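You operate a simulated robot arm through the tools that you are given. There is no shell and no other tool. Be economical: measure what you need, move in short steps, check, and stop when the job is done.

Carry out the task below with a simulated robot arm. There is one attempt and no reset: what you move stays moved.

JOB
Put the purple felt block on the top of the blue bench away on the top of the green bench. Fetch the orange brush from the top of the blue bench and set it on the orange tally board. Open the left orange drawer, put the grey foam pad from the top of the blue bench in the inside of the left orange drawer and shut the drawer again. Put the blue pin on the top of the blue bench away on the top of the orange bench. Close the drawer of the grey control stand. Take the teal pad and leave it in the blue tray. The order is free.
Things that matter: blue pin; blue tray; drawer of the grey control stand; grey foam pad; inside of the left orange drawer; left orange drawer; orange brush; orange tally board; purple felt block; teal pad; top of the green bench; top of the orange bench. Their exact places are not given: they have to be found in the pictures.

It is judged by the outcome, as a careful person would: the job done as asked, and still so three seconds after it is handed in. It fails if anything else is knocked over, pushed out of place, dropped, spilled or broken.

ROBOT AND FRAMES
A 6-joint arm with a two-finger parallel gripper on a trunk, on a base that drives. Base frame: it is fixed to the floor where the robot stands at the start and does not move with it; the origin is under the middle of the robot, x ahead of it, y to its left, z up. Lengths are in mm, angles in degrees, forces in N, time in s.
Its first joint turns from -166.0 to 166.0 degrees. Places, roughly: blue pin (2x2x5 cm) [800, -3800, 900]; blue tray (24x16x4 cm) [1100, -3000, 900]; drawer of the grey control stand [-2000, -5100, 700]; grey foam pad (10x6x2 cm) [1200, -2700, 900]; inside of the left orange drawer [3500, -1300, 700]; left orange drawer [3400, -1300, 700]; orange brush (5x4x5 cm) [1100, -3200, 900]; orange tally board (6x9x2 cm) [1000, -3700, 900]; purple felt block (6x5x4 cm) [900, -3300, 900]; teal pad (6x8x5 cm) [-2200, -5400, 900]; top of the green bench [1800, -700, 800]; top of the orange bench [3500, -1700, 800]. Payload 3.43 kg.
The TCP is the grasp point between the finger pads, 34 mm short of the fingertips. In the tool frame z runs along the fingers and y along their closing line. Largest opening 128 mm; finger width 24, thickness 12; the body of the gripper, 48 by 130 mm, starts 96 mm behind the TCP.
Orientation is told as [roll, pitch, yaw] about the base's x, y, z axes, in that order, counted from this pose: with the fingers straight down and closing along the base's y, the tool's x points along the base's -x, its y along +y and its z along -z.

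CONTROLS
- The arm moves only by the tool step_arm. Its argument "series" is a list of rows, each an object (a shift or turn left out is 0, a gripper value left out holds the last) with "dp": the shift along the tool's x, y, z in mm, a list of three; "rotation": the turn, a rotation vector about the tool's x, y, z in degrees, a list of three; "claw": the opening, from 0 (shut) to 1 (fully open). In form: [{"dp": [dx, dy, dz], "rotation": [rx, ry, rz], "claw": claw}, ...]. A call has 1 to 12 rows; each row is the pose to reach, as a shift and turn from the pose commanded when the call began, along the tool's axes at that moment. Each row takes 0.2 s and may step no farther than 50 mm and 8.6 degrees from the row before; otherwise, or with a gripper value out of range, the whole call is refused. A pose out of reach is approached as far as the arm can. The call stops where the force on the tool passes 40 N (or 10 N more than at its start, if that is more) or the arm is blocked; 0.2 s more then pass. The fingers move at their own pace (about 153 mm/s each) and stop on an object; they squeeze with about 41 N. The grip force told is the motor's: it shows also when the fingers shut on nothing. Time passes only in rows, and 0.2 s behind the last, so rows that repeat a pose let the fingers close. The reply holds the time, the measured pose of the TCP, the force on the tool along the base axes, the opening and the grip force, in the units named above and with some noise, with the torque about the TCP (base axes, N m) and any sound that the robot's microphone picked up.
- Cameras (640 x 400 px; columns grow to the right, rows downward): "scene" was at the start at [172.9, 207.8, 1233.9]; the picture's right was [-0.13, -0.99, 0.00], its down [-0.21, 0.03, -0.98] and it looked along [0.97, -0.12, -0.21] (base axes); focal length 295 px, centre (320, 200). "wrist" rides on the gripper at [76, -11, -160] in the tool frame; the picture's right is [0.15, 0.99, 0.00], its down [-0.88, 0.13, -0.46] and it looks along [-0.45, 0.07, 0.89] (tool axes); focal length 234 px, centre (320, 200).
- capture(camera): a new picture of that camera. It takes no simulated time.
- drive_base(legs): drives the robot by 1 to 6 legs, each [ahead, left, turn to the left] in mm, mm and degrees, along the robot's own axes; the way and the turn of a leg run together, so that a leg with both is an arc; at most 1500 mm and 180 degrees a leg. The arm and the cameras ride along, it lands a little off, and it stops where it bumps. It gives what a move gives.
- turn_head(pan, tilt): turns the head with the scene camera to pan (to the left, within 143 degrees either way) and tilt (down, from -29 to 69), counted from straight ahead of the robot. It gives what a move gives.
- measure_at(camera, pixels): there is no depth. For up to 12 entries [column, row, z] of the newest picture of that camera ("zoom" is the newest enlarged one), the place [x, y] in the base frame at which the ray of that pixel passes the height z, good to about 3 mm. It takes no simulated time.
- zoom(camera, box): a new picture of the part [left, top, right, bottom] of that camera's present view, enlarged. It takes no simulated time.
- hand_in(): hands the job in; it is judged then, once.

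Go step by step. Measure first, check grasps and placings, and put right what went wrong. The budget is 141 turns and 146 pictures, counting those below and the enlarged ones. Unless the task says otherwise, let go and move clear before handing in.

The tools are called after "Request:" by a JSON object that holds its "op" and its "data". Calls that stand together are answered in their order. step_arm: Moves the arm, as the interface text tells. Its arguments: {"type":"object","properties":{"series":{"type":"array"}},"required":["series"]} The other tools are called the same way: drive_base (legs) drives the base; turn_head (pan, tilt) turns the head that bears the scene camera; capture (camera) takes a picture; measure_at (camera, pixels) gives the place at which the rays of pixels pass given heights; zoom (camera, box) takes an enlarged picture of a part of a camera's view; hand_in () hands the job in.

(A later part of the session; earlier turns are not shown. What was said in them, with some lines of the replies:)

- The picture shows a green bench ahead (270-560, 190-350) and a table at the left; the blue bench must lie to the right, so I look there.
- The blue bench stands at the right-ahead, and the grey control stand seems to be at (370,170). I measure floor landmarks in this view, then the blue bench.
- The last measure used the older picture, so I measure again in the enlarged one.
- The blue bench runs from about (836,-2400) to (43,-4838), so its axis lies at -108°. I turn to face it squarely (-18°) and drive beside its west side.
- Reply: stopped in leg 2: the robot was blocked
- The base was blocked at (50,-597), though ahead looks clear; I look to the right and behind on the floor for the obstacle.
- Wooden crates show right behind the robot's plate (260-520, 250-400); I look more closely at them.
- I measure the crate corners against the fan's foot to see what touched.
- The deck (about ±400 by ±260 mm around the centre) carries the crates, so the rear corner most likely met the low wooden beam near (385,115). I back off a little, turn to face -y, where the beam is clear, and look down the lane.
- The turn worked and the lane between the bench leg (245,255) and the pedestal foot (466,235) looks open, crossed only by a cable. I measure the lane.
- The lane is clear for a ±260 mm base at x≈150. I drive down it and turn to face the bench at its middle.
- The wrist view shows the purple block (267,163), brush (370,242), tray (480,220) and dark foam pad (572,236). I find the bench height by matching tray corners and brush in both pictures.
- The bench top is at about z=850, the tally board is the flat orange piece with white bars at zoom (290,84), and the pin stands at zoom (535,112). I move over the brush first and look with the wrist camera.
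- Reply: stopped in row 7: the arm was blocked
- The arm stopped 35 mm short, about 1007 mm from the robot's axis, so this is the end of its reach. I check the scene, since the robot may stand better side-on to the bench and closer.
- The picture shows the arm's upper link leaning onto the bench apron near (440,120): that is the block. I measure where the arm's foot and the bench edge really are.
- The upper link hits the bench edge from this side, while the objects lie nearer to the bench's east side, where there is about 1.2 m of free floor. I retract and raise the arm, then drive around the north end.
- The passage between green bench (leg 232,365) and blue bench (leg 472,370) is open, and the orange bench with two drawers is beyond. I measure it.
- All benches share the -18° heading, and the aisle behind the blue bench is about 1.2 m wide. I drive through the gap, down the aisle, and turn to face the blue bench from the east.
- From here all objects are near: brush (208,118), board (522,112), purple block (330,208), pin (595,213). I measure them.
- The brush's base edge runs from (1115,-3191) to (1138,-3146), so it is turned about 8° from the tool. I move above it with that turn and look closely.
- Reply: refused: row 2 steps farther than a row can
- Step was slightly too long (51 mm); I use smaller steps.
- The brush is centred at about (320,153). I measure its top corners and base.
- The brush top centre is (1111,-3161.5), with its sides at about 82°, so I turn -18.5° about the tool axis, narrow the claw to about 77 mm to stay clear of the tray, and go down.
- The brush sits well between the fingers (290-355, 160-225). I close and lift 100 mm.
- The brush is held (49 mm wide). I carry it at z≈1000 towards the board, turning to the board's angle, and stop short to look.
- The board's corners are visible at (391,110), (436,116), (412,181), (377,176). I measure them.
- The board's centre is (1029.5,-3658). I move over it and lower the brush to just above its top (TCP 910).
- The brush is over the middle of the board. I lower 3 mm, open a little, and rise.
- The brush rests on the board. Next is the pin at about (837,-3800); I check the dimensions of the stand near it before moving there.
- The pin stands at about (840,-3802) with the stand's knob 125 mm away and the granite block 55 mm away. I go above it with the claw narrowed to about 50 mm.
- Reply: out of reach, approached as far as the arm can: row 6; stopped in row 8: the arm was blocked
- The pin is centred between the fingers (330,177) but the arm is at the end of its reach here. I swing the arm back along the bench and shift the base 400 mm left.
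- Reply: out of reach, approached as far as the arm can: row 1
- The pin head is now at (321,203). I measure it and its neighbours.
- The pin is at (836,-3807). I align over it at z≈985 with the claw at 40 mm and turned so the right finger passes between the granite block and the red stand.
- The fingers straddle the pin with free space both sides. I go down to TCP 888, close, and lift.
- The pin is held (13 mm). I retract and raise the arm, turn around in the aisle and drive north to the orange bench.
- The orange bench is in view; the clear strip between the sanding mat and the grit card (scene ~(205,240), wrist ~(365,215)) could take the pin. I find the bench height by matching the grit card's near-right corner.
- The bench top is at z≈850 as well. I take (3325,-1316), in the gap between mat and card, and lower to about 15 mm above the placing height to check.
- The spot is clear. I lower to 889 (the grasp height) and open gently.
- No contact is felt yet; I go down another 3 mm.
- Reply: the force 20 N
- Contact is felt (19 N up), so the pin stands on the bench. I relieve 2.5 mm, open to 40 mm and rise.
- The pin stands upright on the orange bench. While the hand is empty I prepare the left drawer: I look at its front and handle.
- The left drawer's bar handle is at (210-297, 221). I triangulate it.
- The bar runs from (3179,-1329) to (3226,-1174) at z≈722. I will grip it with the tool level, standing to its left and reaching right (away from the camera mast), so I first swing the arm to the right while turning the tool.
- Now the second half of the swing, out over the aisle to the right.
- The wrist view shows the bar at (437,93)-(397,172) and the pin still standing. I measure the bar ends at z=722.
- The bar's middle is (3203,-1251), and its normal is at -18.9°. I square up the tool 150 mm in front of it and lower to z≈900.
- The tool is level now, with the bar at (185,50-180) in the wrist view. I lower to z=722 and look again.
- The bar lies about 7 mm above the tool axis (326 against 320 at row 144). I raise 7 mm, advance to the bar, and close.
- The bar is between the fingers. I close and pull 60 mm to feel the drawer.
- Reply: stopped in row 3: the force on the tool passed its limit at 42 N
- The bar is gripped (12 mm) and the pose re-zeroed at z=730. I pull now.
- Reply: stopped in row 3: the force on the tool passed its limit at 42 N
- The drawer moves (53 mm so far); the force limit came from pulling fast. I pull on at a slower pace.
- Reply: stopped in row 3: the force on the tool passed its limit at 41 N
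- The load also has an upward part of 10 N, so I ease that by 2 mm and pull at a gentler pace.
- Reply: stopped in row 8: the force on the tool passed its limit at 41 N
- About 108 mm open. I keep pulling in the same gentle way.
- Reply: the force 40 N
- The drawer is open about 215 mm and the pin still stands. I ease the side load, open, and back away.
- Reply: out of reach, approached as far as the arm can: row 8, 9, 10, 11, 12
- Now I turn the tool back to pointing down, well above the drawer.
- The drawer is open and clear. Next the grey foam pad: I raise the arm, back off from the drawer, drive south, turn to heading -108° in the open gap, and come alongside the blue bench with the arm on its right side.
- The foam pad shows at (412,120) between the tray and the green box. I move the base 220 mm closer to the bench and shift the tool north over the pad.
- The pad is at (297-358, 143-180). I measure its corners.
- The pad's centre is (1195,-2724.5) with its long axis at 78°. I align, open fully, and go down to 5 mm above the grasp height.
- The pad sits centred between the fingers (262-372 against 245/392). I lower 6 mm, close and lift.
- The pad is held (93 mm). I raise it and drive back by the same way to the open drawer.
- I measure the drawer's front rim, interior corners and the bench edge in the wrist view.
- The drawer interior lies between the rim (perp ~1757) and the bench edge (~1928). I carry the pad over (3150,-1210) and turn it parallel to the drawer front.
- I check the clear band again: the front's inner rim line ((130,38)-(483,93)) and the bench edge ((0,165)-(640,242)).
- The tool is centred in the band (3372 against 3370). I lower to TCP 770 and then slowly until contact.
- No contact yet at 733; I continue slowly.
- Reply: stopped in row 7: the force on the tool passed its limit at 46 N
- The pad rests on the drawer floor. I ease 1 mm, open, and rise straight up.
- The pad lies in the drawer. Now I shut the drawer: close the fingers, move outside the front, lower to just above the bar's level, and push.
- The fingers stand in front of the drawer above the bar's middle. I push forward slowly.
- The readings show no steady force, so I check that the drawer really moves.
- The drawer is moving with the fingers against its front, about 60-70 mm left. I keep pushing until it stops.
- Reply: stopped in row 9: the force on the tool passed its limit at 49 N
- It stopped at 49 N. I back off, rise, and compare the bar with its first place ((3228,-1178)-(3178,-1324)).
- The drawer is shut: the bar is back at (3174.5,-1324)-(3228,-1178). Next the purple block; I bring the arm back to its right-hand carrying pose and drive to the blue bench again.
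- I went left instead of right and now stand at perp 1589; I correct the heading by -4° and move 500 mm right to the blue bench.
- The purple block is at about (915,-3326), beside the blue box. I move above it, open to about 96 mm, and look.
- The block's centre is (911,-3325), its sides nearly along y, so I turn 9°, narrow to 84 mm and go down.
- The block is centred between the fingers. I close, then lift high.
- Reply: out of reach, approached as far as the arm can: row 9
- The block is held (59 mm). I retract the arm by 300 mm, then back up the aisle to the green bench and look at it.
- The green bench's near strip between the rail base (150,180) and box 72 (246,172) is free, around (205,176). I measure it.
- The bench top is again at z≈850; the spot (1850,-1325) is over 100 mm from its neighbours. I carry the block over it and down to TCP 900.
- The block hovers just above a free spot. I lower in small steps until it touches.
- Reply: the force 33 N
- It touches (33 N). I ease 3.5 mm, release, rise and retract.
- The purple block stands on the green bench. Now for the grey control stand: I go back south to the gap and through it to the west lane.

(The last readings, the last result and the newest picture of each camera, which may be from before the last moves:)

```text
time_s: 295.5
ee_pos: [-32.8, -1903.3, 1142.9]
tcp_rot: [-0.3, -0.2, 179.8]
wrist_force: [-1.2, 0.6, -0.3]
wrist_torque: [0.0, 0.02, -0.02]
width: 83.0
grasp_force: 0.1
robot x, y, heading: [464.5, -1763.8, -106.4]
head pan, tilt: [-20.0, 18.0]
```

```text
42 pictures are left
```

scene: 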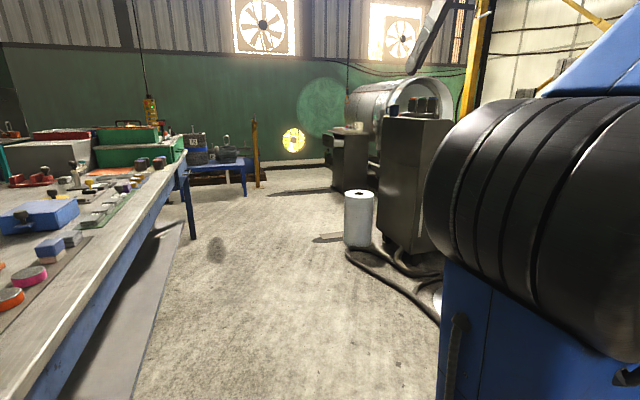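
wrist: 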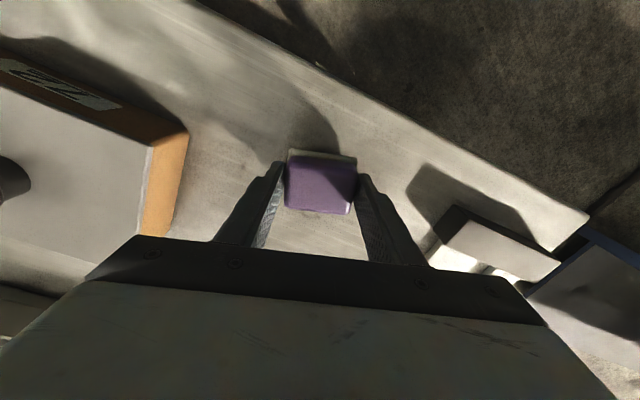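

The lane is open; the grey control stand seems to be the console at (348,160). I measure it and its surroundings.

Request:
{"op": "measure_at", "data": {"camera": "scene", "pixels": [[346, 243, 0], [385, 250, 0], [340, 190, 0], [362, 193, 0], [257, 187, 0], [245, 196, 0], [190, 238, 0], [330, 170, 0]]}}

Request:
{"op": "zoom", "data": {"camera": "scene", "box": [180, 90, 450, 260]}}

```text
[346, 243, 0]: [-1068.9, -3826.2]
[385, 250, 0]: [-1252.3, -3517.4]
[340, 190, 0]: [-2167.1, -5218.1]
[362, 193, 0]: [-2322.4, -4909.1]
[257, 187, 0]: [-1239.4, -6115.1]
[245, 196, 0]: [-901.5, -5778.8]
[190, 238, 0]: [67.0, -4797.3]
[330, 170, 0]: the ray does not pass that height
```

```text
2.35 times, centred on (315, 175) of scene
```

zoom: 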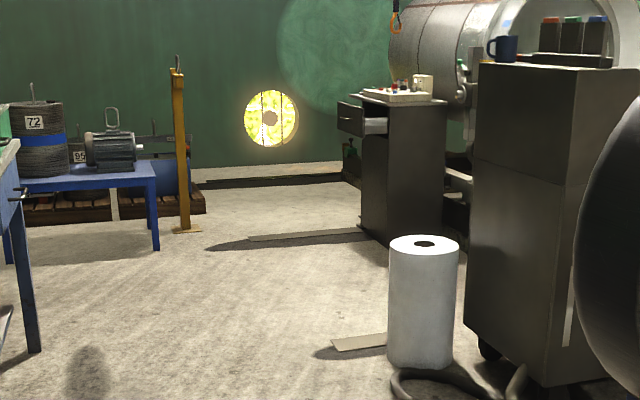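

The stand has its drawer pulled out at zoom (355,120), and the pad must be on its top. I drive down the lane past the bench's end and look again.

Request:
{"op": "drive_base", "data": {"legs": [[0, 0, -2.1], [1440, 0, 0], [1440, 0, 0]]}}

Request:
{"op": "turn_head", "data": {"pan": -45, "tilt": 22}}

Request:
{"op": "capture", "data": {"camera": "scene"}}

```text
time_s: 309.9
ee_pos: [-922.5, -4655.1, 1142.6]
tcp_rot: [-0.1, -0.3, 179.7]
wrist_force: [0.3, -0.6, -0.3]
wrist_torque: [0.01, 0.0, 0.01]
width: 83.3
grasp_force: 0.0
robot x, y, heading: [-423.2, -4517.3, -106.2]
head pan, tilt: [-20.0, 18.0]
```

```text
time_s: 310.7
ee_pos: [-922.3, -4655.9, 1141.2]
tcp_rot: [-0.2, -0.3, 179.8]
wrist_force: [-0.6, -0.1, -0.9]
wrist_torque: [-0.03, 0.0, -0.04]
width: 83.1
grasp_force: 0.1
robot x, y, heading: [-426.1, -4513.4, -106.4]
head pan, tilt: [-45.0, 22.0]
```

```text
40 pictures are left
```

scene: 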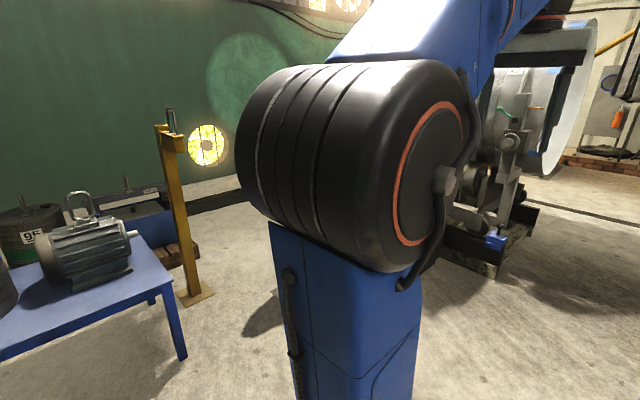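

The elbow hides the view; I turn the robot to face west so the camera sees the stand on its free side.

Request:
{"op": "drive_base", "data": {"legs": [[0, 0, -74]]}}

Request:
{"op": "turn_head", "data": {"pan": 15, "tilt": 18}}

Request:
{"op": "capture", "data": {"camera": "scene"}}

Request:
{"op": "zoom", "data": {"camera": "scene", "box": [200, 80, 440, 260]}}

```text
time_s: 314.3
ee_pos: [-700.1, -4078.7, 1143.3]
tcp_rot: [-0.2, -0.3, 105.7]
wrist_force: [-0.2, -0.2, -0.6]
wrist_torque: [-0.03, -0.02, 0.01]
width: 83.2
grasp_force: 0.1
robot x, y, heading: [-422.7, -4516.8, 179.3]
head pan, tilt: [-45.0, 22.0]
```

```text
time_s: 315.6
ee_pos: [-700.3, -4078.7, 1143.2]
tcp_rot: [-0.3, -0.3, 105.7]
wrist_force: [-0.8, -0.3, 0.6]
wrist_torque: [-0.01, 0.01, 0.03]
width: 83.0
grasp_force: 0.0
robot x, y, heading: [-427.9, -4517.7, 179.8]
head pan, tilt: [15.0, 18.0]
```

```text
39 pictures are left
```

scene: 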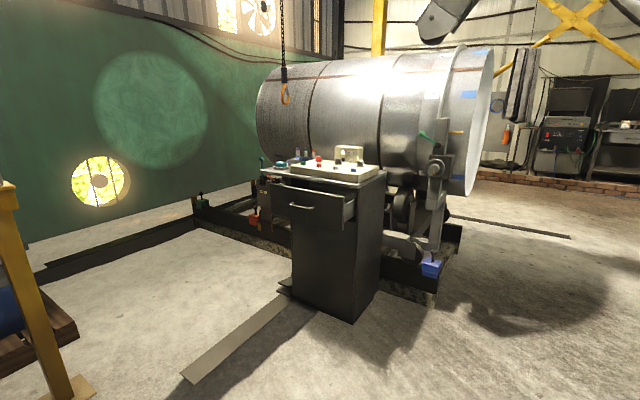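

```text
2.22 times, centred on (320, 170) of scene
```

zoom: 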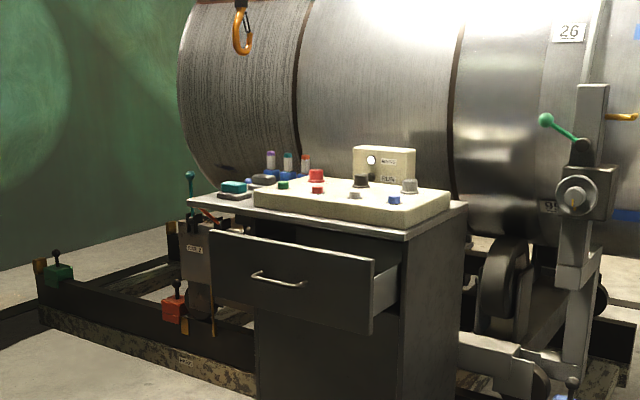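

The stand is clear now: drawer pulled out towards us (zoom 210-400, 230-330) and the teal pad at zoom (234,188) on its top. I measure its base, top and drawer.

Request:
{"op": "measure_at", "data": {"camera": "scene", "pixels": [[292, 298, 0], [355, 322, 0], [382, 287, 0], [262, 170, 850], [353, 182, 850], [386, 170, 850], [272, 181, 800], [341, 193, 800], [341, 230, 680], [355, 190, 800], [280, 167, 880], [185, 377, 0]]}}

Request:
{"op": "zoom", "data": {"camera": "scene", "box": [250, 140, 400, 240]}}

```text
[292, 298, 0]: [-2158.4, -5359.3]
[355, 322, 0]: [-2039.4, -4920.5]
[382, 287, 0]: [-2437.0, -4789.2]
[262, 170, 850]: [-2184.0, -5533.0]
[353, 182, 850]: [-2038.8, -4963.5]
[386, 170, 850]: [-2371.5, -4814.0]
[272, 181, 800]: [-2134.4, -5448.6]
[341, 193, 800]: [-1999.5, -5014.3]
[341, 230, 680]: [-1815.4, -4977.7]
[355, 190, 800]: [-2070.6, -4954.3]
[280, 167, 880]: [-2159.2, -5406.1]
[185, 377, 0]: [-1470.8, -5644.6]
```

```text
4.00 times, centred on (325, 190) of scene
```

zoom: 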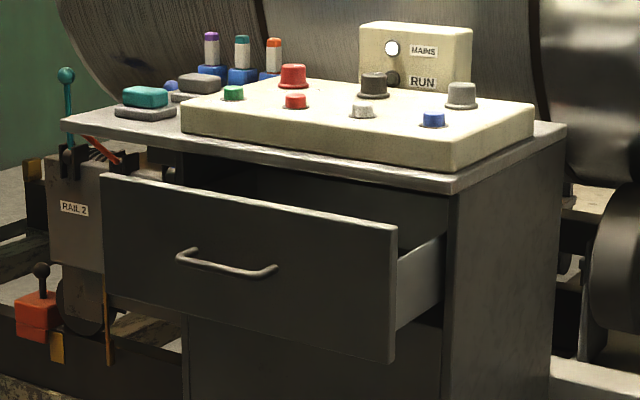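

The stand's front runs from (-2158,-5359) to (-2039,-4920), so I face it at heading 165° from about (-1177,-5158), clear of the blue table and the floor plate.

Request:
{"op": "drive_base", "data": {"legs": [[0, 0, -14.5], [280, 407, 0], [280, 407, 0]]}}

Request:
{"op": "turn_head", "data": {"pan": 10, "tilt": 30}}

Request:
{"op": "capture", "data": {"camera": "scene"}}

```text
time_s: 321.9
ee_pos: [-1325.1, -4643.2, 1142.1]
tcp_rot: [-0.2, -0.4, 90.5]
wrist_force: [0.7, -0.3, 0.7]
wrist_torque: [0.0, 0.02, 0.02]
width: 83.4
grasp_force: 0.0
robot x, y, heading: [-1175.7, -5136.7, 164.5]
head pan, tilt: [15.0, 18.0]
```

```text
time_s: 322.6
ee_pos: [-1324.6, -4644.4, 1143.3]
tcp_rot: [-0.3, -0.2, 90.6]
wrist_force: [0.7, -0.7, 0.0]
wrist_torque: [0.01, 0.01, 0.0]
width: 83.4
grasp_force: 0.1
robot x, y, heading: [-1177.0, -5137.8, 164.4]
head pan, tilt: [10.0, 30.0]
```

```text
36 pictures are left
```

scene: 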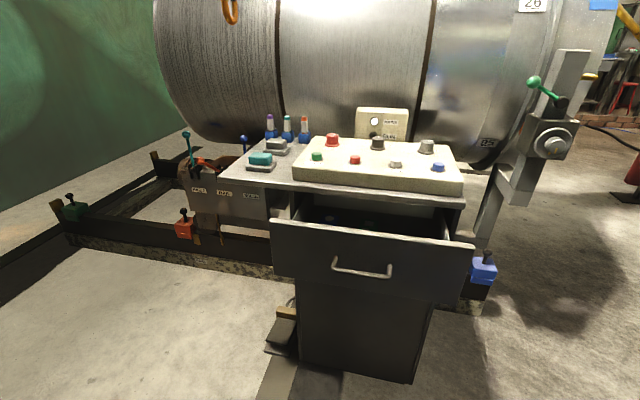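

The drawer is open towards us with its bar at (333-393,268), and the teal pad lies on a grey tile at (262,160). I measure.

Request:
{"op": "measure_at", "data": {"camera": "scene", "pixels": [[272, 219, 810], [473, 245, 810], [333, 270, 720], [393, 275, 720], [225, 180, 850], [462, 207, 850], [298, 362, 0], [415, 383, 0], [247, 168, 855], [276, 170, 855], [250, 156, 890], [272, 157, 890]]}}

Request:
{"op": "zoom", "data": {"camera": "scene", "box": [210, 100, 480, 300]}}

```text
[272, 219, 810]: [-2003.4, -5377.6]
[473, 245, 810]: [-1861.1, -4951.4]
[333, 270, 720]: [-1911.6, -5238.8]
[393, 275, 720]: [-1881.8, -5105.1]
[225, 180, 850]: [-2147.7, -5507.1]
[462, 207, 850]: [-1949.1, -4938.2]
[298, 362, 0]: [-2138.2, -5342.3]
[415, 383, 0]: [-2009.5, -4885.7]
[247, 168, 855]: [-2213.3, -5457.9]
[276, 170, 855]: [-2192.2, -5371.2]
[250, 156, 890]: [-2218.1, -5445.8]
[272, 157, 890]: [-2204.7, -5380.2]
```

```text
2.00 times, centred on (345, 200) of scene
```

zoom: 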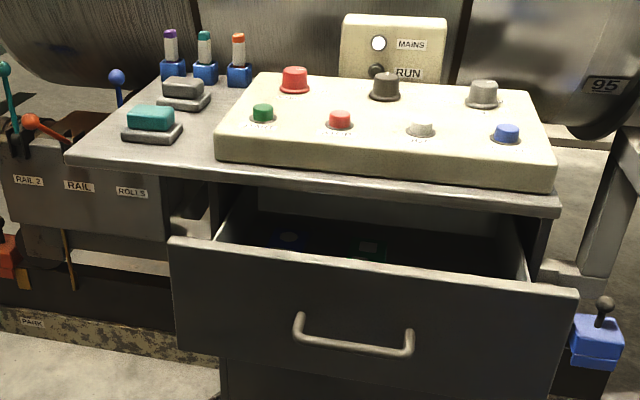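

The stand's front faces 162°-aligned, with the drawer about 150 mm open and the top overhanging, so I must push with the tool level. I swing the arm to the front first.

Request:
{"op": "step_arm", "data": {"series": [{"dp": [9.5, 41, 0], "rotation": [0, 0, -4], "claw": 0}, {"dp": [19, 82, 0], "rotation": [0, 0, -8]}, {"dp": [28.7, 123, 0], "rotation": [0, 0, -12]}, {"dp": [38, 164, 0], "rotation": [0, 0, -16]}, {"dp": [48, 205, 0], "rotation": [0, 0, -20]}, {"dp": [57.4, 246.6, 0], "rotation": [0, 0, -24]}, {"dp": [98, 267, 0], "rotation": [0, 0, -28]}, {"dp": [139, 288, 0], "rotation": [0, 0, -32]}, {"dp": [180, 309, 0], "rotation": [0, 0, -36]}, {"dp": [221, 330, 0], "rotation": [0, 0, -40]}, {"dp": [262, 350, 0], "rotation": [0, 0, -44]}, {"dp": [303, 371, 0], "rotation": [0, 0, -48]}]}}

```text
time_s: 325.2
ee_pos: [-1694.3, -4951.8, 1140.2]
tcp_rot: [-0.4, -0.1, 138.6]
wrist_force: [1.1, 0.2, 0.0]
wrist_torque: [0.02, 0.0, 0.0]
width: 0.0
grasp_force: 33.1
robot x, y, heading: [-1176.8, -5139.1, 164.4]
head pan, tilt: [10.0, 30.0]
```

Now on to 120 mm before the drawer, square to it, and down to z≈900.

Request:
{"op": "step_arm", "data": {"series": [{"dp": [12, 44, 0], "rotation": [0, 0, -4]}, {"dp": [24, 88, 0], "rotation": [0, 0, -8]}, {"dp": [36, 132, 0], "rotation": [0, 0, -12]}, {"dp": [48, 176, 0], "rotation": [0, 0, -16]}, {"dp": [60, 220, 0], "rotation": [0, 0, -20]}, {"dp": [72, 264.5, 10], "rotation": [0, 0, -23.4]}, {"dp": [72, 264.5, 58], "rotation": [0, 0, -23.4]}, {"dp": [72, 264.5, 106], "rotation": [0, 0, -23.4]}, {"dp": [72, 264.5, 154], "rotation": [0, 0, -23.4]}, {"dp": [72, 264.5, 202], "rotation": [0, 0, -23.4]}, {"dp": [72, 264.5, 240], "rotation": [0, 0, -23.4]}, {"dp": [72, 264.5, 240], "rotation": [0, 0, -23.4]}]}}

Request:
{"op": "step_arm", "data": {"series": [{"rotation": [0, -8.2, 0]}, {"rotation": [0, -16.4, 0]}, {"rotation": [0, -24.6, 0]}, {"rotation": [0, -32.8, 0]}, {"rotation": [0, -41, 0]}, {"rotation": [0, -49.2, 0]}, {"rotation": [0, -57.4, 0]}, {"rotation": [0, -65.6, 0]}, {"rotation": [0, -73.8, 0]}, {"rotation": [0, -82, 0]}, {"rotation": [0, -88, 0]}, {"rotation": [0, -88, 0]}]}}

Request:
{"op": "capture", "data": {"camera": "scene"}}

```text
time_s: 327.8
ee_pos: [-1813.5, -5196.6, 897.0]
tcp_rot: [-0.3, 0.1, 162.0]
wrist_force: [0.1, 0.1, -0.1]
wrist_torque: [-0.02, 0.03, 0.02]
width: 0.0
grasp_force: 33.0
robot x, y, heading: [-1172.7, -5136.6, 164.3]
head pan, tilt: [10.0, 30.0]
```

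```text
time_s: 330.4
ee_pos: [-1812.8, -5196.4, 897.0]
tcp_rot: [-10.3, -88.0, 172.2]
wrist_force: [-0.6, 0.2, 0.6]
wrist_torque: [-0.01, 0.0, -0.01]
width: 0.2
grasp_force: 32.3
robot x, y, heading: [-1175.0, -5136.0, 164.5]
head pan, tilt: [10.0, 30.0]
```

```text
34 pictures are left
```

scene: 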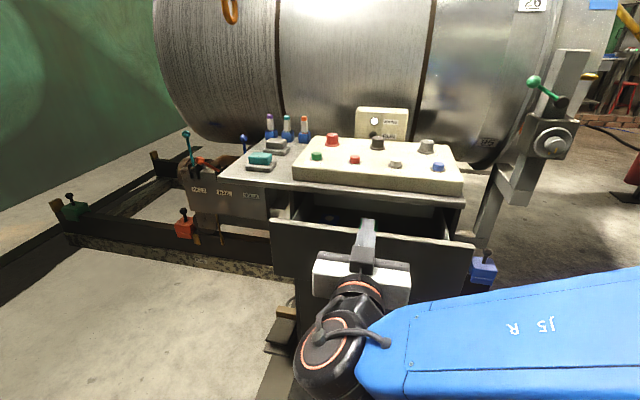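

The tool is level and pointing at the drawer. I lower to z=765 and take a look.

Request:
{"op": "step_arm", "data": {"series": [{"dp": [45, 0, 0]}, {"dp": [90, 0, 0]}, {"dp": [132, 0, 0]}, {"dp": [132, 0, 25]}, {"dp": [132, 0, 25]}]}}

Request:
{"op": "zoom", "data": {"camera": "scene", "box": [210, 150, 500, 350]}}

Request:
{"op": "capture", "data": {"camera": "wrist"}}

```text
time_s: 331.6
ee_pos: [-1845.2, -5214.3, 781.4]
tcp_rot: [-9.5, -87.8, 171.4]
wrist_force: [0.3, -0.2, 0.1]
wrist_torque: [-0.01, 0.02, 0.0]
width: 0.0
grasp_force: 33.6
out of reach, approached as far as the arm can: row 2, 3, 4, 5
robot x, y, heading: [-1176.1, -5139.8, 164.4]
head pan, tilt: [10.0, 30.0]
```

```text
2.00 times, centred on (355, 250) of scene
```

zoom: 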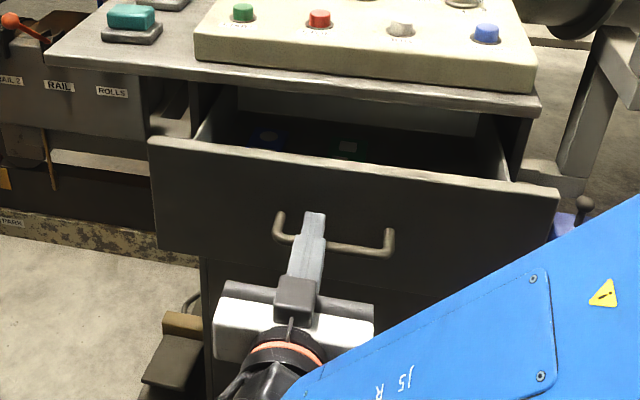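

```text
32 pictures are left
```

wrist: 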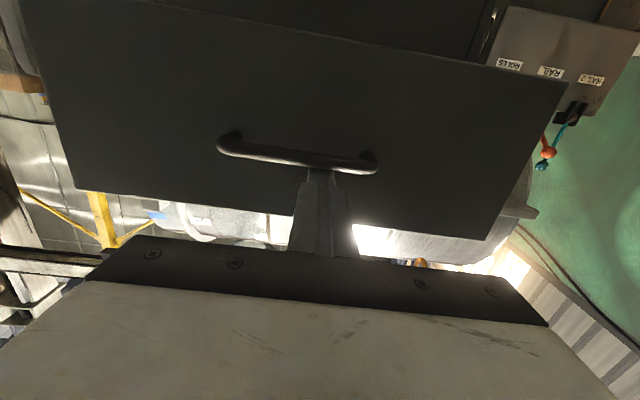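

In the (upside-down) wrist view the bar lies just below the tool axis, so I raise 14 mm to pass above it and push the face slowly.

Request:
{"op": "step_arm", "data": {"series": [{"dp": [-14, -10, 0]}, {"dp": [-14, -15, 8]}, {"dp": [-14, -15, 16]}, {"dp": [-14, -15, 24]}, {"dp": [-14, -15, 32]}, {"dp": [-14, -15, 40]}, {"dp": [-14, -15, 48]}, {"dp": [-14, -15, 56]}, {"dp": [-14, -15, 64]}, {"dp": [-14, -15, 72]}]}}

Request:
{"op": "zoom", "data": {"camera": "scene", "box": [210, 150, 500, 350]}}

```text
time_s: 333.8
ee_pos: [-1911.6, -5176.7, 792.6]
tcp_rot: [-10.5, -87.9, 172.4]
wrist_force: [0.5, -0.1, 0.6]
wrist_torque: [-0.02, -0.01, 0.01]
width: 0.2
grasp_force: 33.7
out of reach, approached as far as the arm can: row 2
robot x, y, heading: [-1177.8, -5134.5, 164.6]
head pan, tilt: [10.0, 30.0]
```

```text
2.00 times, centred on (355, 250) of scene
```

zoom: 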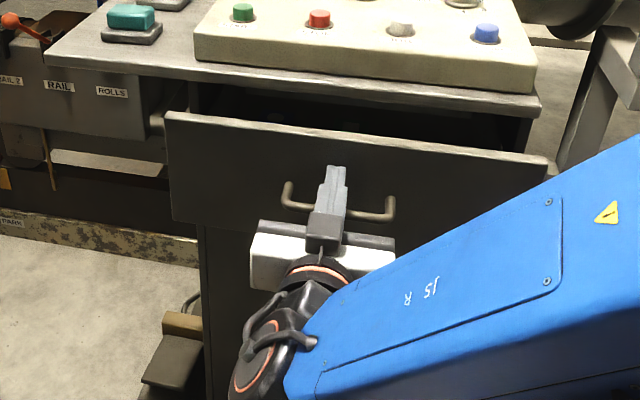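

The drawer is moving in nicely. I keep pushing slowly.

Request:
{"op": "step_arm", "data": {"series": [{"dp": [0, 0, 8]}, {"dp": [0, 0, 16]}, {"dp": [0, 0, 24]}, {"dp": [0, 0, 32]}, {"dp": [0, 0, 40]}, {"dp": [0, 0, 48]}, {"dp": [0, 0, 56]}, {"dp": [0, 0, 64]}, {"dp": [0, 0, 72]}, {"dp": [0, 0, 80]}, {"dp": [0, 0, 88]}, {"dp": [0, 0, 96]}]}}

Request:
{"op": "zoom", "data": {"camera": "scene", "box": [210, 150, 500, 350]}}

```text
time_s: 336.3
ee_pos: [-1993.4, -5148.8, 788.6]
tcp_rot: [-8.6, -87.9, 170.8]
wrist_force: [18.9, -3.6, 8.1]
wrist_torque: [0.15, 0.44, -0.17]
width: 0.0
grasp_force: 33.1
robot x, y, heading: [-1174.2, -5139.2, 164.5]
head pan, tilt: [10.0, 30.0]
stopped in row 12: the force on the tool passed its limit at 68 N (the readings are from after the stop); the commanded pose is now the measured one
```

```text
2.00 times, centred on (355, 250) of scene
```

zoom: 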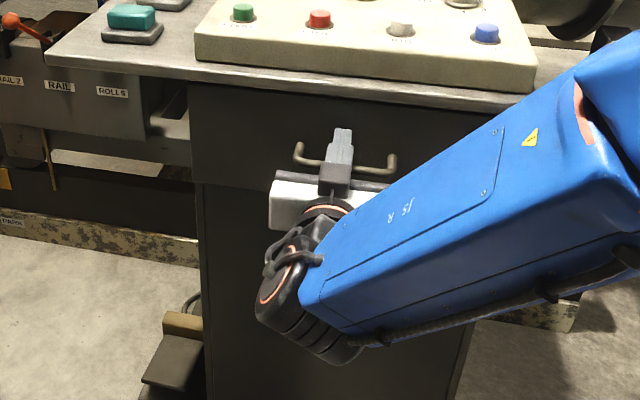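

The drawer front is flush and it hit a hard stop. I back off 150 mm and turn the tool down again while rising.

Request:
{"op": "step_arm", "data": {"series": [{"dp": [0, 0, -40]}, {"dp": [0, 0, -85]}, {"dp": [0, 0, -130]}, {"dp": [-40, 0, -150]}, {"dp": [-85, 0, -150]}, {"dp": [-130, 0, -150]}, {"dp": [-175, 0, -150]}, {"dp": [-220, 0, -150]}]}}

Request:
{"op": "step_arm", "data": {"series": [{"rotation": [0, 8.2, 0]}, {"rotation": [0, 16.4, 0]}, {"rotation": [0, 24.6, 0]}, {"rotation": [0, 32.8, 0]}, {"rotation": [0, 41, 0]}, {"rotation": [0, 49.2, 0]}, {"rotation": [0, 57.4, 0]}, {"rotation": [0, 65.6, 0]}, {"rotation": [0, 73.8, 0]}, {"rotation": [0, 82, 0]}, {"rotation": [0, 88, 0], "claw": 0.9}, {"rotation": [0, 88, 0]}]}}

Request:
{"op": "capture", "data": {"camera": "scene"}}

Request:
{"op": "capture", "data": {"camera": "wrist"}}

```text
time_s: 338.1
ee_pos: [-1862.1, -5192.8, 1013.5]
tcp_rot: [-11.1, -87.8, 172.9]
wrist_force: [0.5, 0.5, 0.0]
wrist_torque: [-0.01, -0.03, -0.01]
width: 0.1
grasp_force: 33.0
robot x, y, heading: [-1178.0, -5137.8, 164.3]
head pan, tilt: [10.0, 30.0]
```

```text
time_s: 340.7
ee_pos: [-1860.5, -5192.2, 1011.8]
tcp_rot: [-0.3, 0.3, 162.0]
wrist_force: [-0.2, -0.2, -0.7]
wrist_torque: [0.0, 0.02, -0.01]
width: 115.1
grasp_force: 0.0
robot x, y, heading: [-1176.8, -5140.5, 164.4]
head pan, tilt: [10.0, 30.0]
```

```text
29 pictures are left
```

scene: 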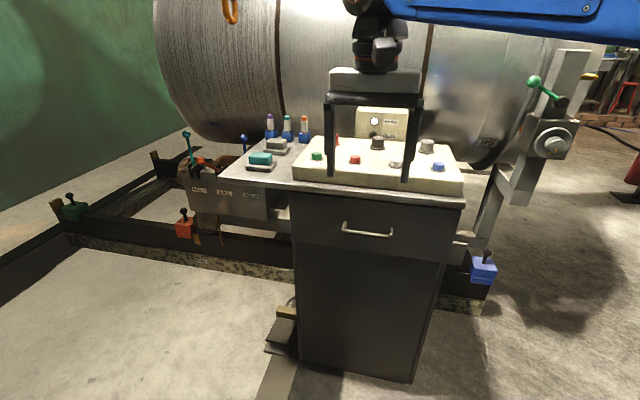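

```text
28 pictures are left
```

wrist: 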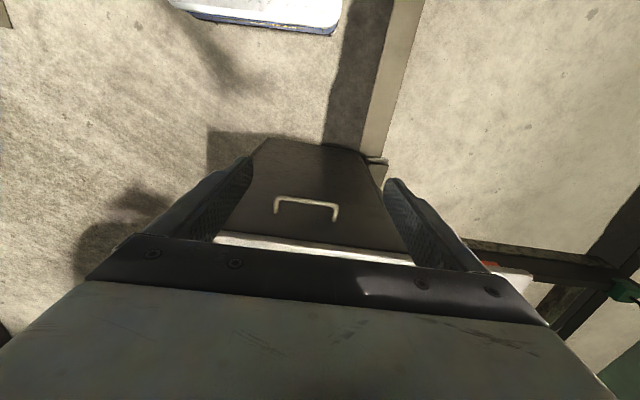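

The stand's drawer is shut. Now the teal pad at about (-2231,-5405): I move over it and measure with the wrist camera.

Request:
{"op": "step_arm", "data": {"series": [{"dp": [-28, 33, 0], "claw": 1}, {"dp": [-56, 67, 0]}, {"dp": [-83, 100, 0]}, {"dp": [-111, 133, 0]}, {"dp": [-139, 167, 0]}, {"dp": [-167, 200, 0]}, {"dp": [-194, 233, 0]}, {"dp": [-222, 267, 0]}, {"dp": [-250, 300, 0]}, {"dp": [-250, 300, 0]}]}}

Request:
{"op": "capture", "data": {"camera": "wrist"}}

```text
time_s: 342.9
ee_pos: [-2162.4, -5386.1, 986.6]
tcp_rot: [-0.3, 0.1, 162.0]
wrist_force: [-0.8, 0.7, -0.1]
wrist_torque: [0.0, 0.02, 0.01]
width: 127.9
grasp_force: 0.1
out of reach, approached as far as the arm can: row 8, 9, 10
robot x, y, heading: [-1176.3, -5143.6, 164.5]
head pan, tilt: [10.0, 30.0]
```

```text
27 pictures are left
```

wrist: 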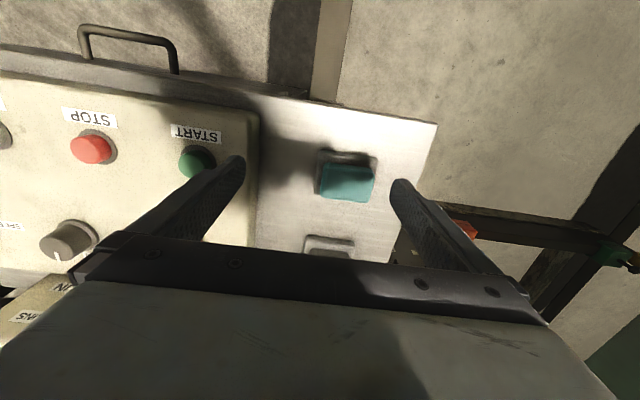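

The pad's top is at (318-375,163-202), but the arm is at its limit; I measure it, then bring the base 150 mm closer with the arm drawn back.

Request:
{"op": "measure_at", "data": {"camera": "wrist", "pixels": [[322, 164, 898], [375, 167, 898], [369, 202, 898], [318, 195, 898], [319, 150, 852], [376, 157, 852], [303, 237, 870], [254, 150, 890], [354, 240, 870], [436, 125, 850]]}}

Request:
{"op": "step_arm", "data": {"series": [{"dp": [45, 0, -10]}, {"dp": [90, 0, -20]}, {"dp": [140, 0, -20]}]}}

Request:
{"op": "drive_base", "data": {"legs": [[150, 0, 0]]}}

```text
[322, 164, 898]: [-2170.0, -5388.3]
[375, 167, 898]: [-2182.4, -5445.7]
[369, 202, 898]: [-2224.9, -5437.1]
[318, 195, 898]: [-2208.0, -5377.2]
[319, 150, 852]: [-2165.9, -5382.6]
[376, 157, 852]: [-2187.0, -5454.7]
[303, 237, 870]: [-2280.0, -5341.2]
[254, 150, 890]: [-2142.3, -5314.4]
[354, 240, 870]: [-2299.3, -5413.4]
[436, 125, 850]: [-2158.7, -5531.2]
```

```text
time_s: 343.7
ee_pos: [-2031.0, -5428.5, 1005.6]
tcp_rot: [-0.4, 0.2, 162.0]
wrist_force: [0.7, -0.3, -0.2]
wrist_torque: [0.01, -0.09, 0.02]
width: 127.8
grasp_force: 0.1
robot x, y, heading: [-1176.0, -5139.2, 164.4]
head pan, tilt: [10.0, 30.0]
```

```text
time_s: 345.1
ee_pos: [-2171.5, -5392.2, 1007.5]
tcp_rot: [-0.4, 0.2, 162.2]
wrist_force: [0.2, 0.3, -0.4]
wrist_torque: [-0.03, -0.03, 0.0]
width: 127.8
grasp_force: 0.0
robot x, y, heading: [-1320.1, -5095.9, 164.6]
head pan, tilt: [10.0, 30.0]
```

The pad's centre is (-2196,-5412), its long side at 75°. I align and go down to TCP 889.

Request:
{"op": "step_arm", "data": {"series": [{"dp": [-9, 13, 15], "rotation": [0.4, 0, -3], "claw": 0.86}, {"dp": [-17.3, 26.3, 40], "rotation": [0.4, 0, -3]}, {"dp": [-17.3, 26.3, 80], "rotation": [0.4, 0, -3]}, {"dp": [-17.3, 26.3, 110], "rotation": [0.4, 0, -3]}, {"dp": [-17.3, 26.3, 118], "rotation": [0.4, 0, -3]}, {"dp": [-17.3, 26.3, 118], "rotation": [0.4, 0, -3]}]}}

Request:
{"op": "capture", "data": {"camera": "wrist"}}

```text
time_s: 346.6
ee_pos: [-2194.5, -5411.1, 894.1]
tcp_rot: [-0.4, -0.1, 165.1]
wrist_force: [3.2, 0.3, 6.7]
wrist_torque: [-0.39, -0.01, 0.2]
width: 109.2
grasp_force: 0.1
robot x, y, heading: [-1316.3, -5100.2, 164.5]
head pan, tilt: [10.0, 30.0]
stopped in row 6: the force on the tool passed its limit at 42 N (the readings are from after the stop); the commanded pose is now the measured one
```

```text
26 pictures are left
```

wrist: 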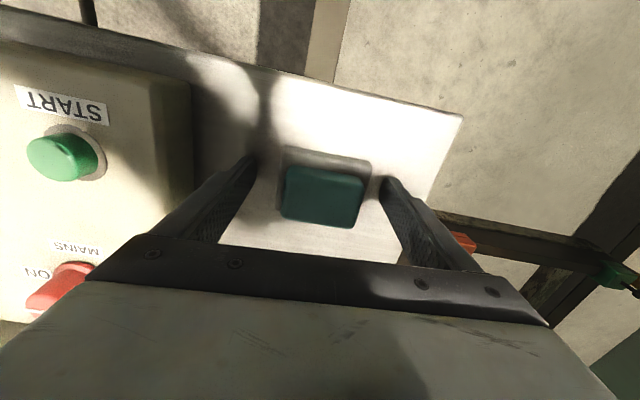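

The fingertips touched the stand top (z≈860), with the pad between the fingers. I raise 4 mm, close and lift.

Request:
{"op": "step_arm", "data": {"series": [{"dp": [0, 0, -4]}, {"dp": [0, 0, -4], "claw": 0}, {"dp": [0, 0, -4]}, {"dp": [0, 0, -4]}, {"dp": [0, 0, -40]}, {"dp": [0, 0, -85]}, {"dp": [0, 0, -130]}, {"dp": [20, 0, -170]}, {"dp": [50, 0, -205]}, {"dp": [95, 0, -220]}, {"dp": [140, 0, -230]}, {"dp": [185, 0, -230]}]}}

Request:
{"op": "capture", "data": {"camera": "wrist"}}

```text
time_s: 349.2
ee_pos: [-2013.9, -5458.0, 1111.3]
tcp_rot: [-0.2, -0.1, 165.1]
wrist_force: [-1.0, -0.9, -0.6]
wrist_torque: [0.01, -0.04, 0.01]
width: 74.0
grasp_force: 40.5
out of reach, approached as far as the arm can: row 8, 9, 10, 11, 12
robot x, y, heading: [-1318.1, -5098.5, 164.4]
head pan, tilt: [10.0, 30.0]
```

```text
25 pictures are left
```

wrist: 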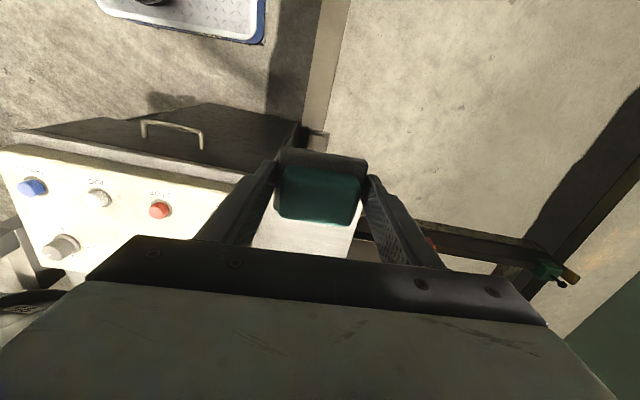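

The teal pad is held (74 mm). I bring the arm to the front-centre and retrace my way to the lane.

Request:
{"op": "step_arm", "data": {"series": [{"dp": [0, -45, 0]}, {"dp": [0, -90, 0]}, {"dp": [0, -135, 0]}, {"dp": [0, -180, 0]}, {"dp": [0, -225, -5]}, {"dp": [0, -270, -10]}, {"dp": [0, -315, -20]}, {"dp": [0, -360, -30]}, {"dp": [0, -405, -35]}, {"dp": [0, -440, -35]}]}}

Request:
{"op": "drive_base", "data": {"legs": [[-150, 0, 0], [-280, -407, 0], [-280, -407, 0], [0, 0, 88]]}}

```text
time_s: 351.4
ee_pos: [-1899.6, -5031.5, 1152.1]
tcp_rot: [-0.4, 0.0, 165.2]
wrist_force: [-0.2, -0.2, -0.8]
wrist_torque: [-0.03, -0.01, 0.01]
width: 74.1
grasp_force: 41.0
robot x, y, heading: [-1321.2, -5099.2, 164.7]
head pan, tilt: [10.0, 30.0]
```

```text
time_s: 361.7
ee_pos: [-488.9, -5071.2, 1152.1]
tcp_rot: [-0.6, 0.0, -105.8]
wrist_force: [-0.3, -0.4, -0.4]
wrist_torque: [0.0, 0.03, 0.01]
width: 73.9
grasp_force: 41.2
robot x, y, heading: [-413.1, -4492.8, -106.2]
head pan, tilt: [10.0, 30.0]
```

I drive back up the lane, turn at the gap, and go through it into the east aisle.

Request:
{"op": "drive_base", "data": {"legs": [[-1457, 46, 0], [-1457, 46, 0], [0, 0, 88.2]]}}

```text
time_s: 379.4
ee_pos: [1023.1, -1818.0, 1153.0]
tcp_rot: [-0.5, 0.0, -15.7]
wrist_force: [0.5, -0.2, -1.2]
wrist_torque: [0.01, 0.0, 0.01]
width: 73.8
grasp_force: 41.0
robot x, y, heading: [442.9, -1742.6, -16.3]
head pan, tilt: [10.0, 30.0]
```

Heading is 1.7° off; I correct it and continue: ahead through the gap, right down the aisle, then turn to face the blue bench.

Request:
{"op": "drive_base", "data": {"legs": [[0, 0, -1.7], [900, 0, 0], [930, 0, 0], [0, -950, 0], [0, 0, 180]]}}

Request:
{"op": "turn_head", "data": {"pan": 0, "tilt": 35}}

Request:
{"op": "capture", "data": {"camera": "scene"}}

Request:
{"op": "capture", "data": {"camera": "wrist"}}

```text
time_s: 400.9
ee_pos: [1341.9, -3111.3, 1153.5]
tcp_rot: [-0.4, 0.0, 163.3]
wrist_force: [-0.1, -0.3, -0.8]
wrist_torque: [0.0, 0.0, 0.0]
width: 73.8
grasp_force: 40.9
robot x, y, heading: [1923.1, -3202.0, 162.6]
head pan, tilt: [10.0, 30.0]
```

```text
time_s: 401.6
ee_pos: [1341.9, -3111.8, 1152.0]
tcp_rot: [-0.6, 0.0, 163.3]
wrist_force: [0.5, 0.0, -0.7]
wrist_torque: [-0.02, -0.05, -0.01]
width: 73.9
grasp_force: 41.1
robot x, y, heading: [1920.7, -3197.9, 163.0]
head pan, tilt: [0.0, 35.0]
```

```text
24 pictures are left
```

scene: 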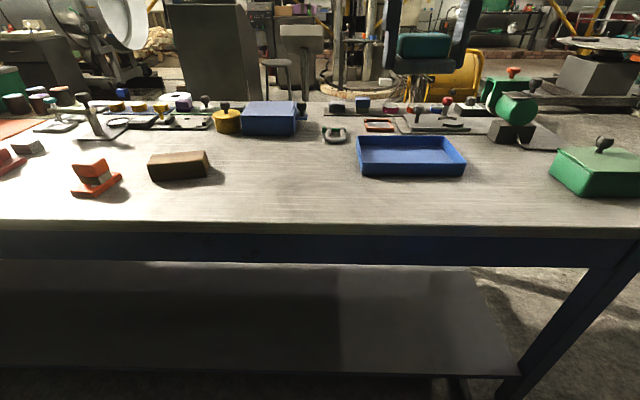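

```text
23 pictures are left
```

wrist: 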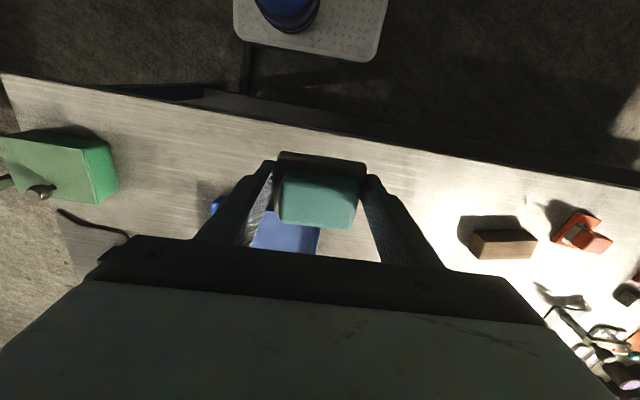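

The tray is at (356-465,135-177). I measure its rim and foot, then advance 130 mm.

Request:
{"op": "measure_at", "data": {"camera": "scene", "pixels": [[366, 177, 850], [463, 177, 850], [357, 139, 888], [446, 136, 888], [364, 163, 888], [466, 162, 888]]}}

Request:
{"op": "drive_base", "data": {"legs": [[130, 0, 0]]}}

```text
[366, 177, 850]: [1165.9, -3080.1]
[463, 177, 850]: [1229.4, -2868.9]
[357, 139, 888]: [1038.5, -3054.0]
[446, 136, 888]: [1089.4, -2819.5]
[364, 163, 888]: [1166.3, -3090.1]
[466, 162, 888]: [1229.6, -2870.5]
```

```text
time_s: 402.9
ee_pos: [1217.4, -3075.0, 1152.1]
tcp_rot: [-0.5, 0.0, 163.4]
wrist_force: [-0.5, 0.5, 0.2]
wrist_torque: [0.03, -0.01, -0.01]
width: 73.8
grasp_force: 41.3
robot x, y, heading: [1796.2, -3159.8, 162.6]
head pan, tilt: [0.0, 35.0]
```

The tray's centre is about (1126,-2955), aligned with the tool. I carry the pad over it to z≈1000 and look.

Request:
{"op": "step_arm", "data": {"series": [{"dp": [-30, -22, 0]}, {"dp": [-61, -45, 0]}, {"dp": [-91, -67, 0]}, {"dp": [-121.6, -89, 10]}, {"dp": [-121.6, -89, 58]}, {"dp": [-121.6, -89, 105]}, {"dp": [-121.6, -89, 150]}, {"dp": [-121.6, -89, 150]}]}}

Request:
{"op": "capture", "data": {"camera": "wrist"}}

Request:
{"op": "zoom", "data": {"camera": "scene", "box": [300, 90, 560, 260]}}

```text
time_s: 404.7
ee_pos: [1126.1, -2951.7, 1004.8]
tcp_rot: [-0.5, 0.0, 163.4]
wrist_force: [0.2, 0.7, -0.5]
wrist_torque: [-0.02, 0.01, 0.01]
width: 73.9
grasp_force: 41.1
robot x, y, heading: [1796.9, -3158.1, 162.7]
head pan, tilt: [0.0, 35.0]
```

```text
22 pictures are left
```

wrist: 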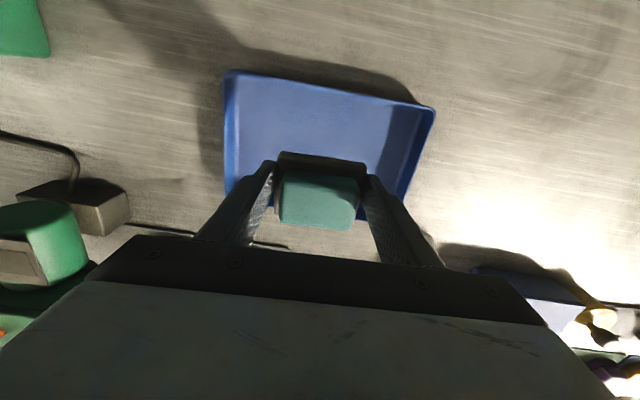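

```text
2.35 times, centred on (430, 175) of scene
```

zoom: 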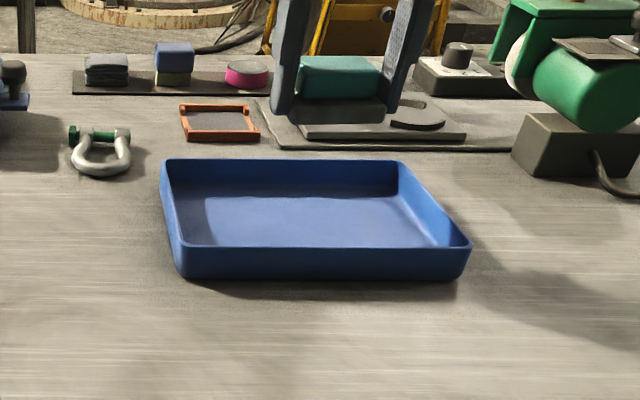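

I measure the tray rim from the wrist view to confirm centring.

Request:
{"op": "measure_at", "data": {"camera": "wrist", "pixels": [[230, 72, 888], [433, 107, 888], [226, 190, 888], [404, 196, 888], [238, 80, 888], [425, 112, 888]]}}

```text
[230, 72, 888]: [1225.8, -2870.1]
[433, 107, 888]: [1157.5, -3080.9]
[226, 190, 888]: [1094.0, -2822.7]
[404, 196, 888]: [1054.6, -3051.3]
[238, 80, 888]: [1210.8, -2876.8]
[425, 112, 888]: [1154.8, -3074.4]
```

The tray centre comes out at (1121,-2952), so the pad is well centred. I lower it, slowly at the end, until it touches.

Request:
{"op": "step_arm", "data": {"series": [{"dp": [0, 0, 35]}, {"dp": [0, 0, 70]}, {"dp": [0, 0, 95]}, {"dp": [0, 0, 101]}, {"dp": [0, 0, 104]}, {"dp": [0, 0, 107]}, {"dp": [0, 0, 109]}, {"dp": [0, 0, 111]}, {"dp": [0, 0, 113]}, {"dp": [0, 0, 115]}]}}

Request:
{"op": "zoom", "data": {"camera": "scene", "box": [300, 90, 560, 260]}}

```text
time_s: 406.9
ee_pos: [1127.3, -2952.0, 891.4]
tcp_rot: [-0.3, -0.3, 163.4]
wrist_force: [-4.1, -0.3, 31.3]
wrist_torque: [-0.38, 0.17, -0.03]
width: 73.8
grasp_force: 41.2
robot x, y, heading: [1797.1, -3158.9, 163.0]
head pan, tilt: [0.0, 35.0]
```

```text
2.35 times, centred on (430, 175) of scene
```

zoom: 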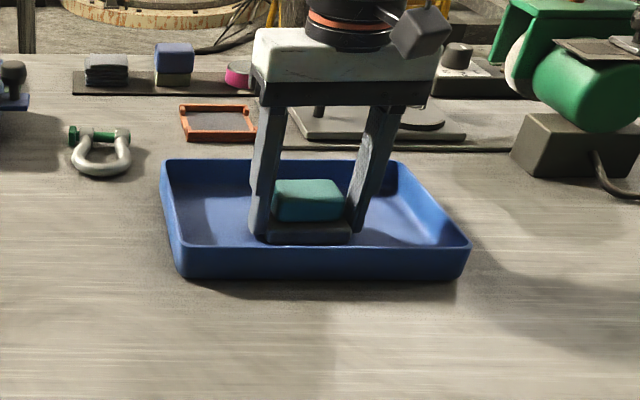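

The pad rests in the tray (31 N). I ease 3 mm, open just enough, and rise well clear.

Request:
{"op": "step_arm", "data": {"series": [{"dp": [0, 0, -3]}, {"dp": [0, 0, -3], "claw": 0.76}, {"dp": [0, 0, -3]}, {"dp": [0, 0, -45]}, {"dp": [0, 0, -95]}, {"dp": [0, 0, -145]}, {"dp": [0, 0, -195]}, {"dp": [0, 0, -240]}, {"dp": [45, 0, -250]}, {"dp": [90, 0, -250]}, {"dp": [135, 0, -250]}]}}

Request:
{"op": "capture", "data": {"camera": "scene"}}

Request:
{"op": "zoom", "data": {"camera": "scene", "box": [40, 90, 500, 260]}}

```text
time_s: 409.3
ee_pos: [1254.3, -2994.0, 1136.3]
tcp_rot: [-0.5, -0.1, 163.4]
wrist_force: [0.1, -0.4, 0.6]
wrist_torque: [0.0, -0.08, 0.01]
width: 97.2
grasp_force: 0.0
robot x, y, heading: [1797.2, -3155.3, 162.6]
head pan, tilt: [0.0, 35.0]
```

```text
19 pictures are left
```

scene: 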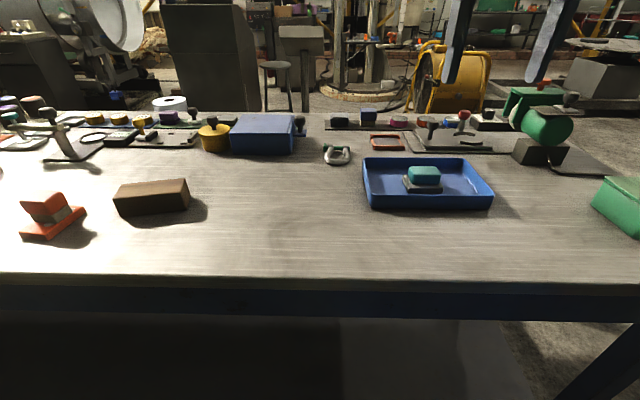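

```text
1.39 times, centred on (270, 175) of scene
```

zoom: 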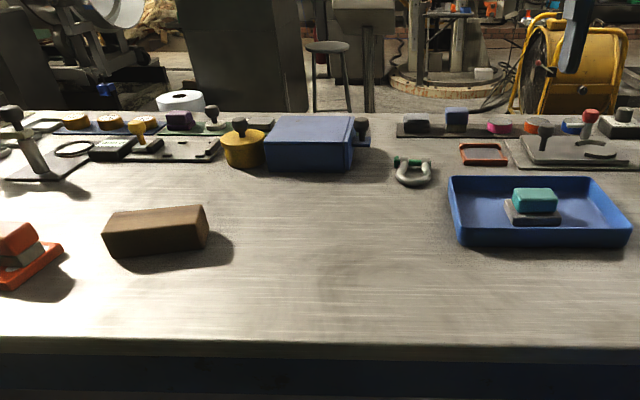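

The teal pad lies in the blue tray at (424,178) and the brush is still on the tally board at (50,212). The other parts were checked as they were done and the arm is clear, so I hand in.

Request:
{"op": "hand_in", "data": {}}

```text
The job is handed in.
```

All six parts of the job are done, each checked in the pictures as I finished it, and the job is handed in:
- **Purple felt block:** on the top of the green bench.
- **Orange brush:** on the orange tally board.
- **Grey foam pad:** inside the left orange drawer, which is shut again.
- **Blue pin:** standing on the top of the orange bench.
- **Grey control stand:** its drawer is closed.
- **Teal pad:** in the blue tray.

Early on, the arm's upper link pressed against the blue bench's west edge and stopped. I saw nothing displaced there, but I did not compare that row of tools closely afterwards.
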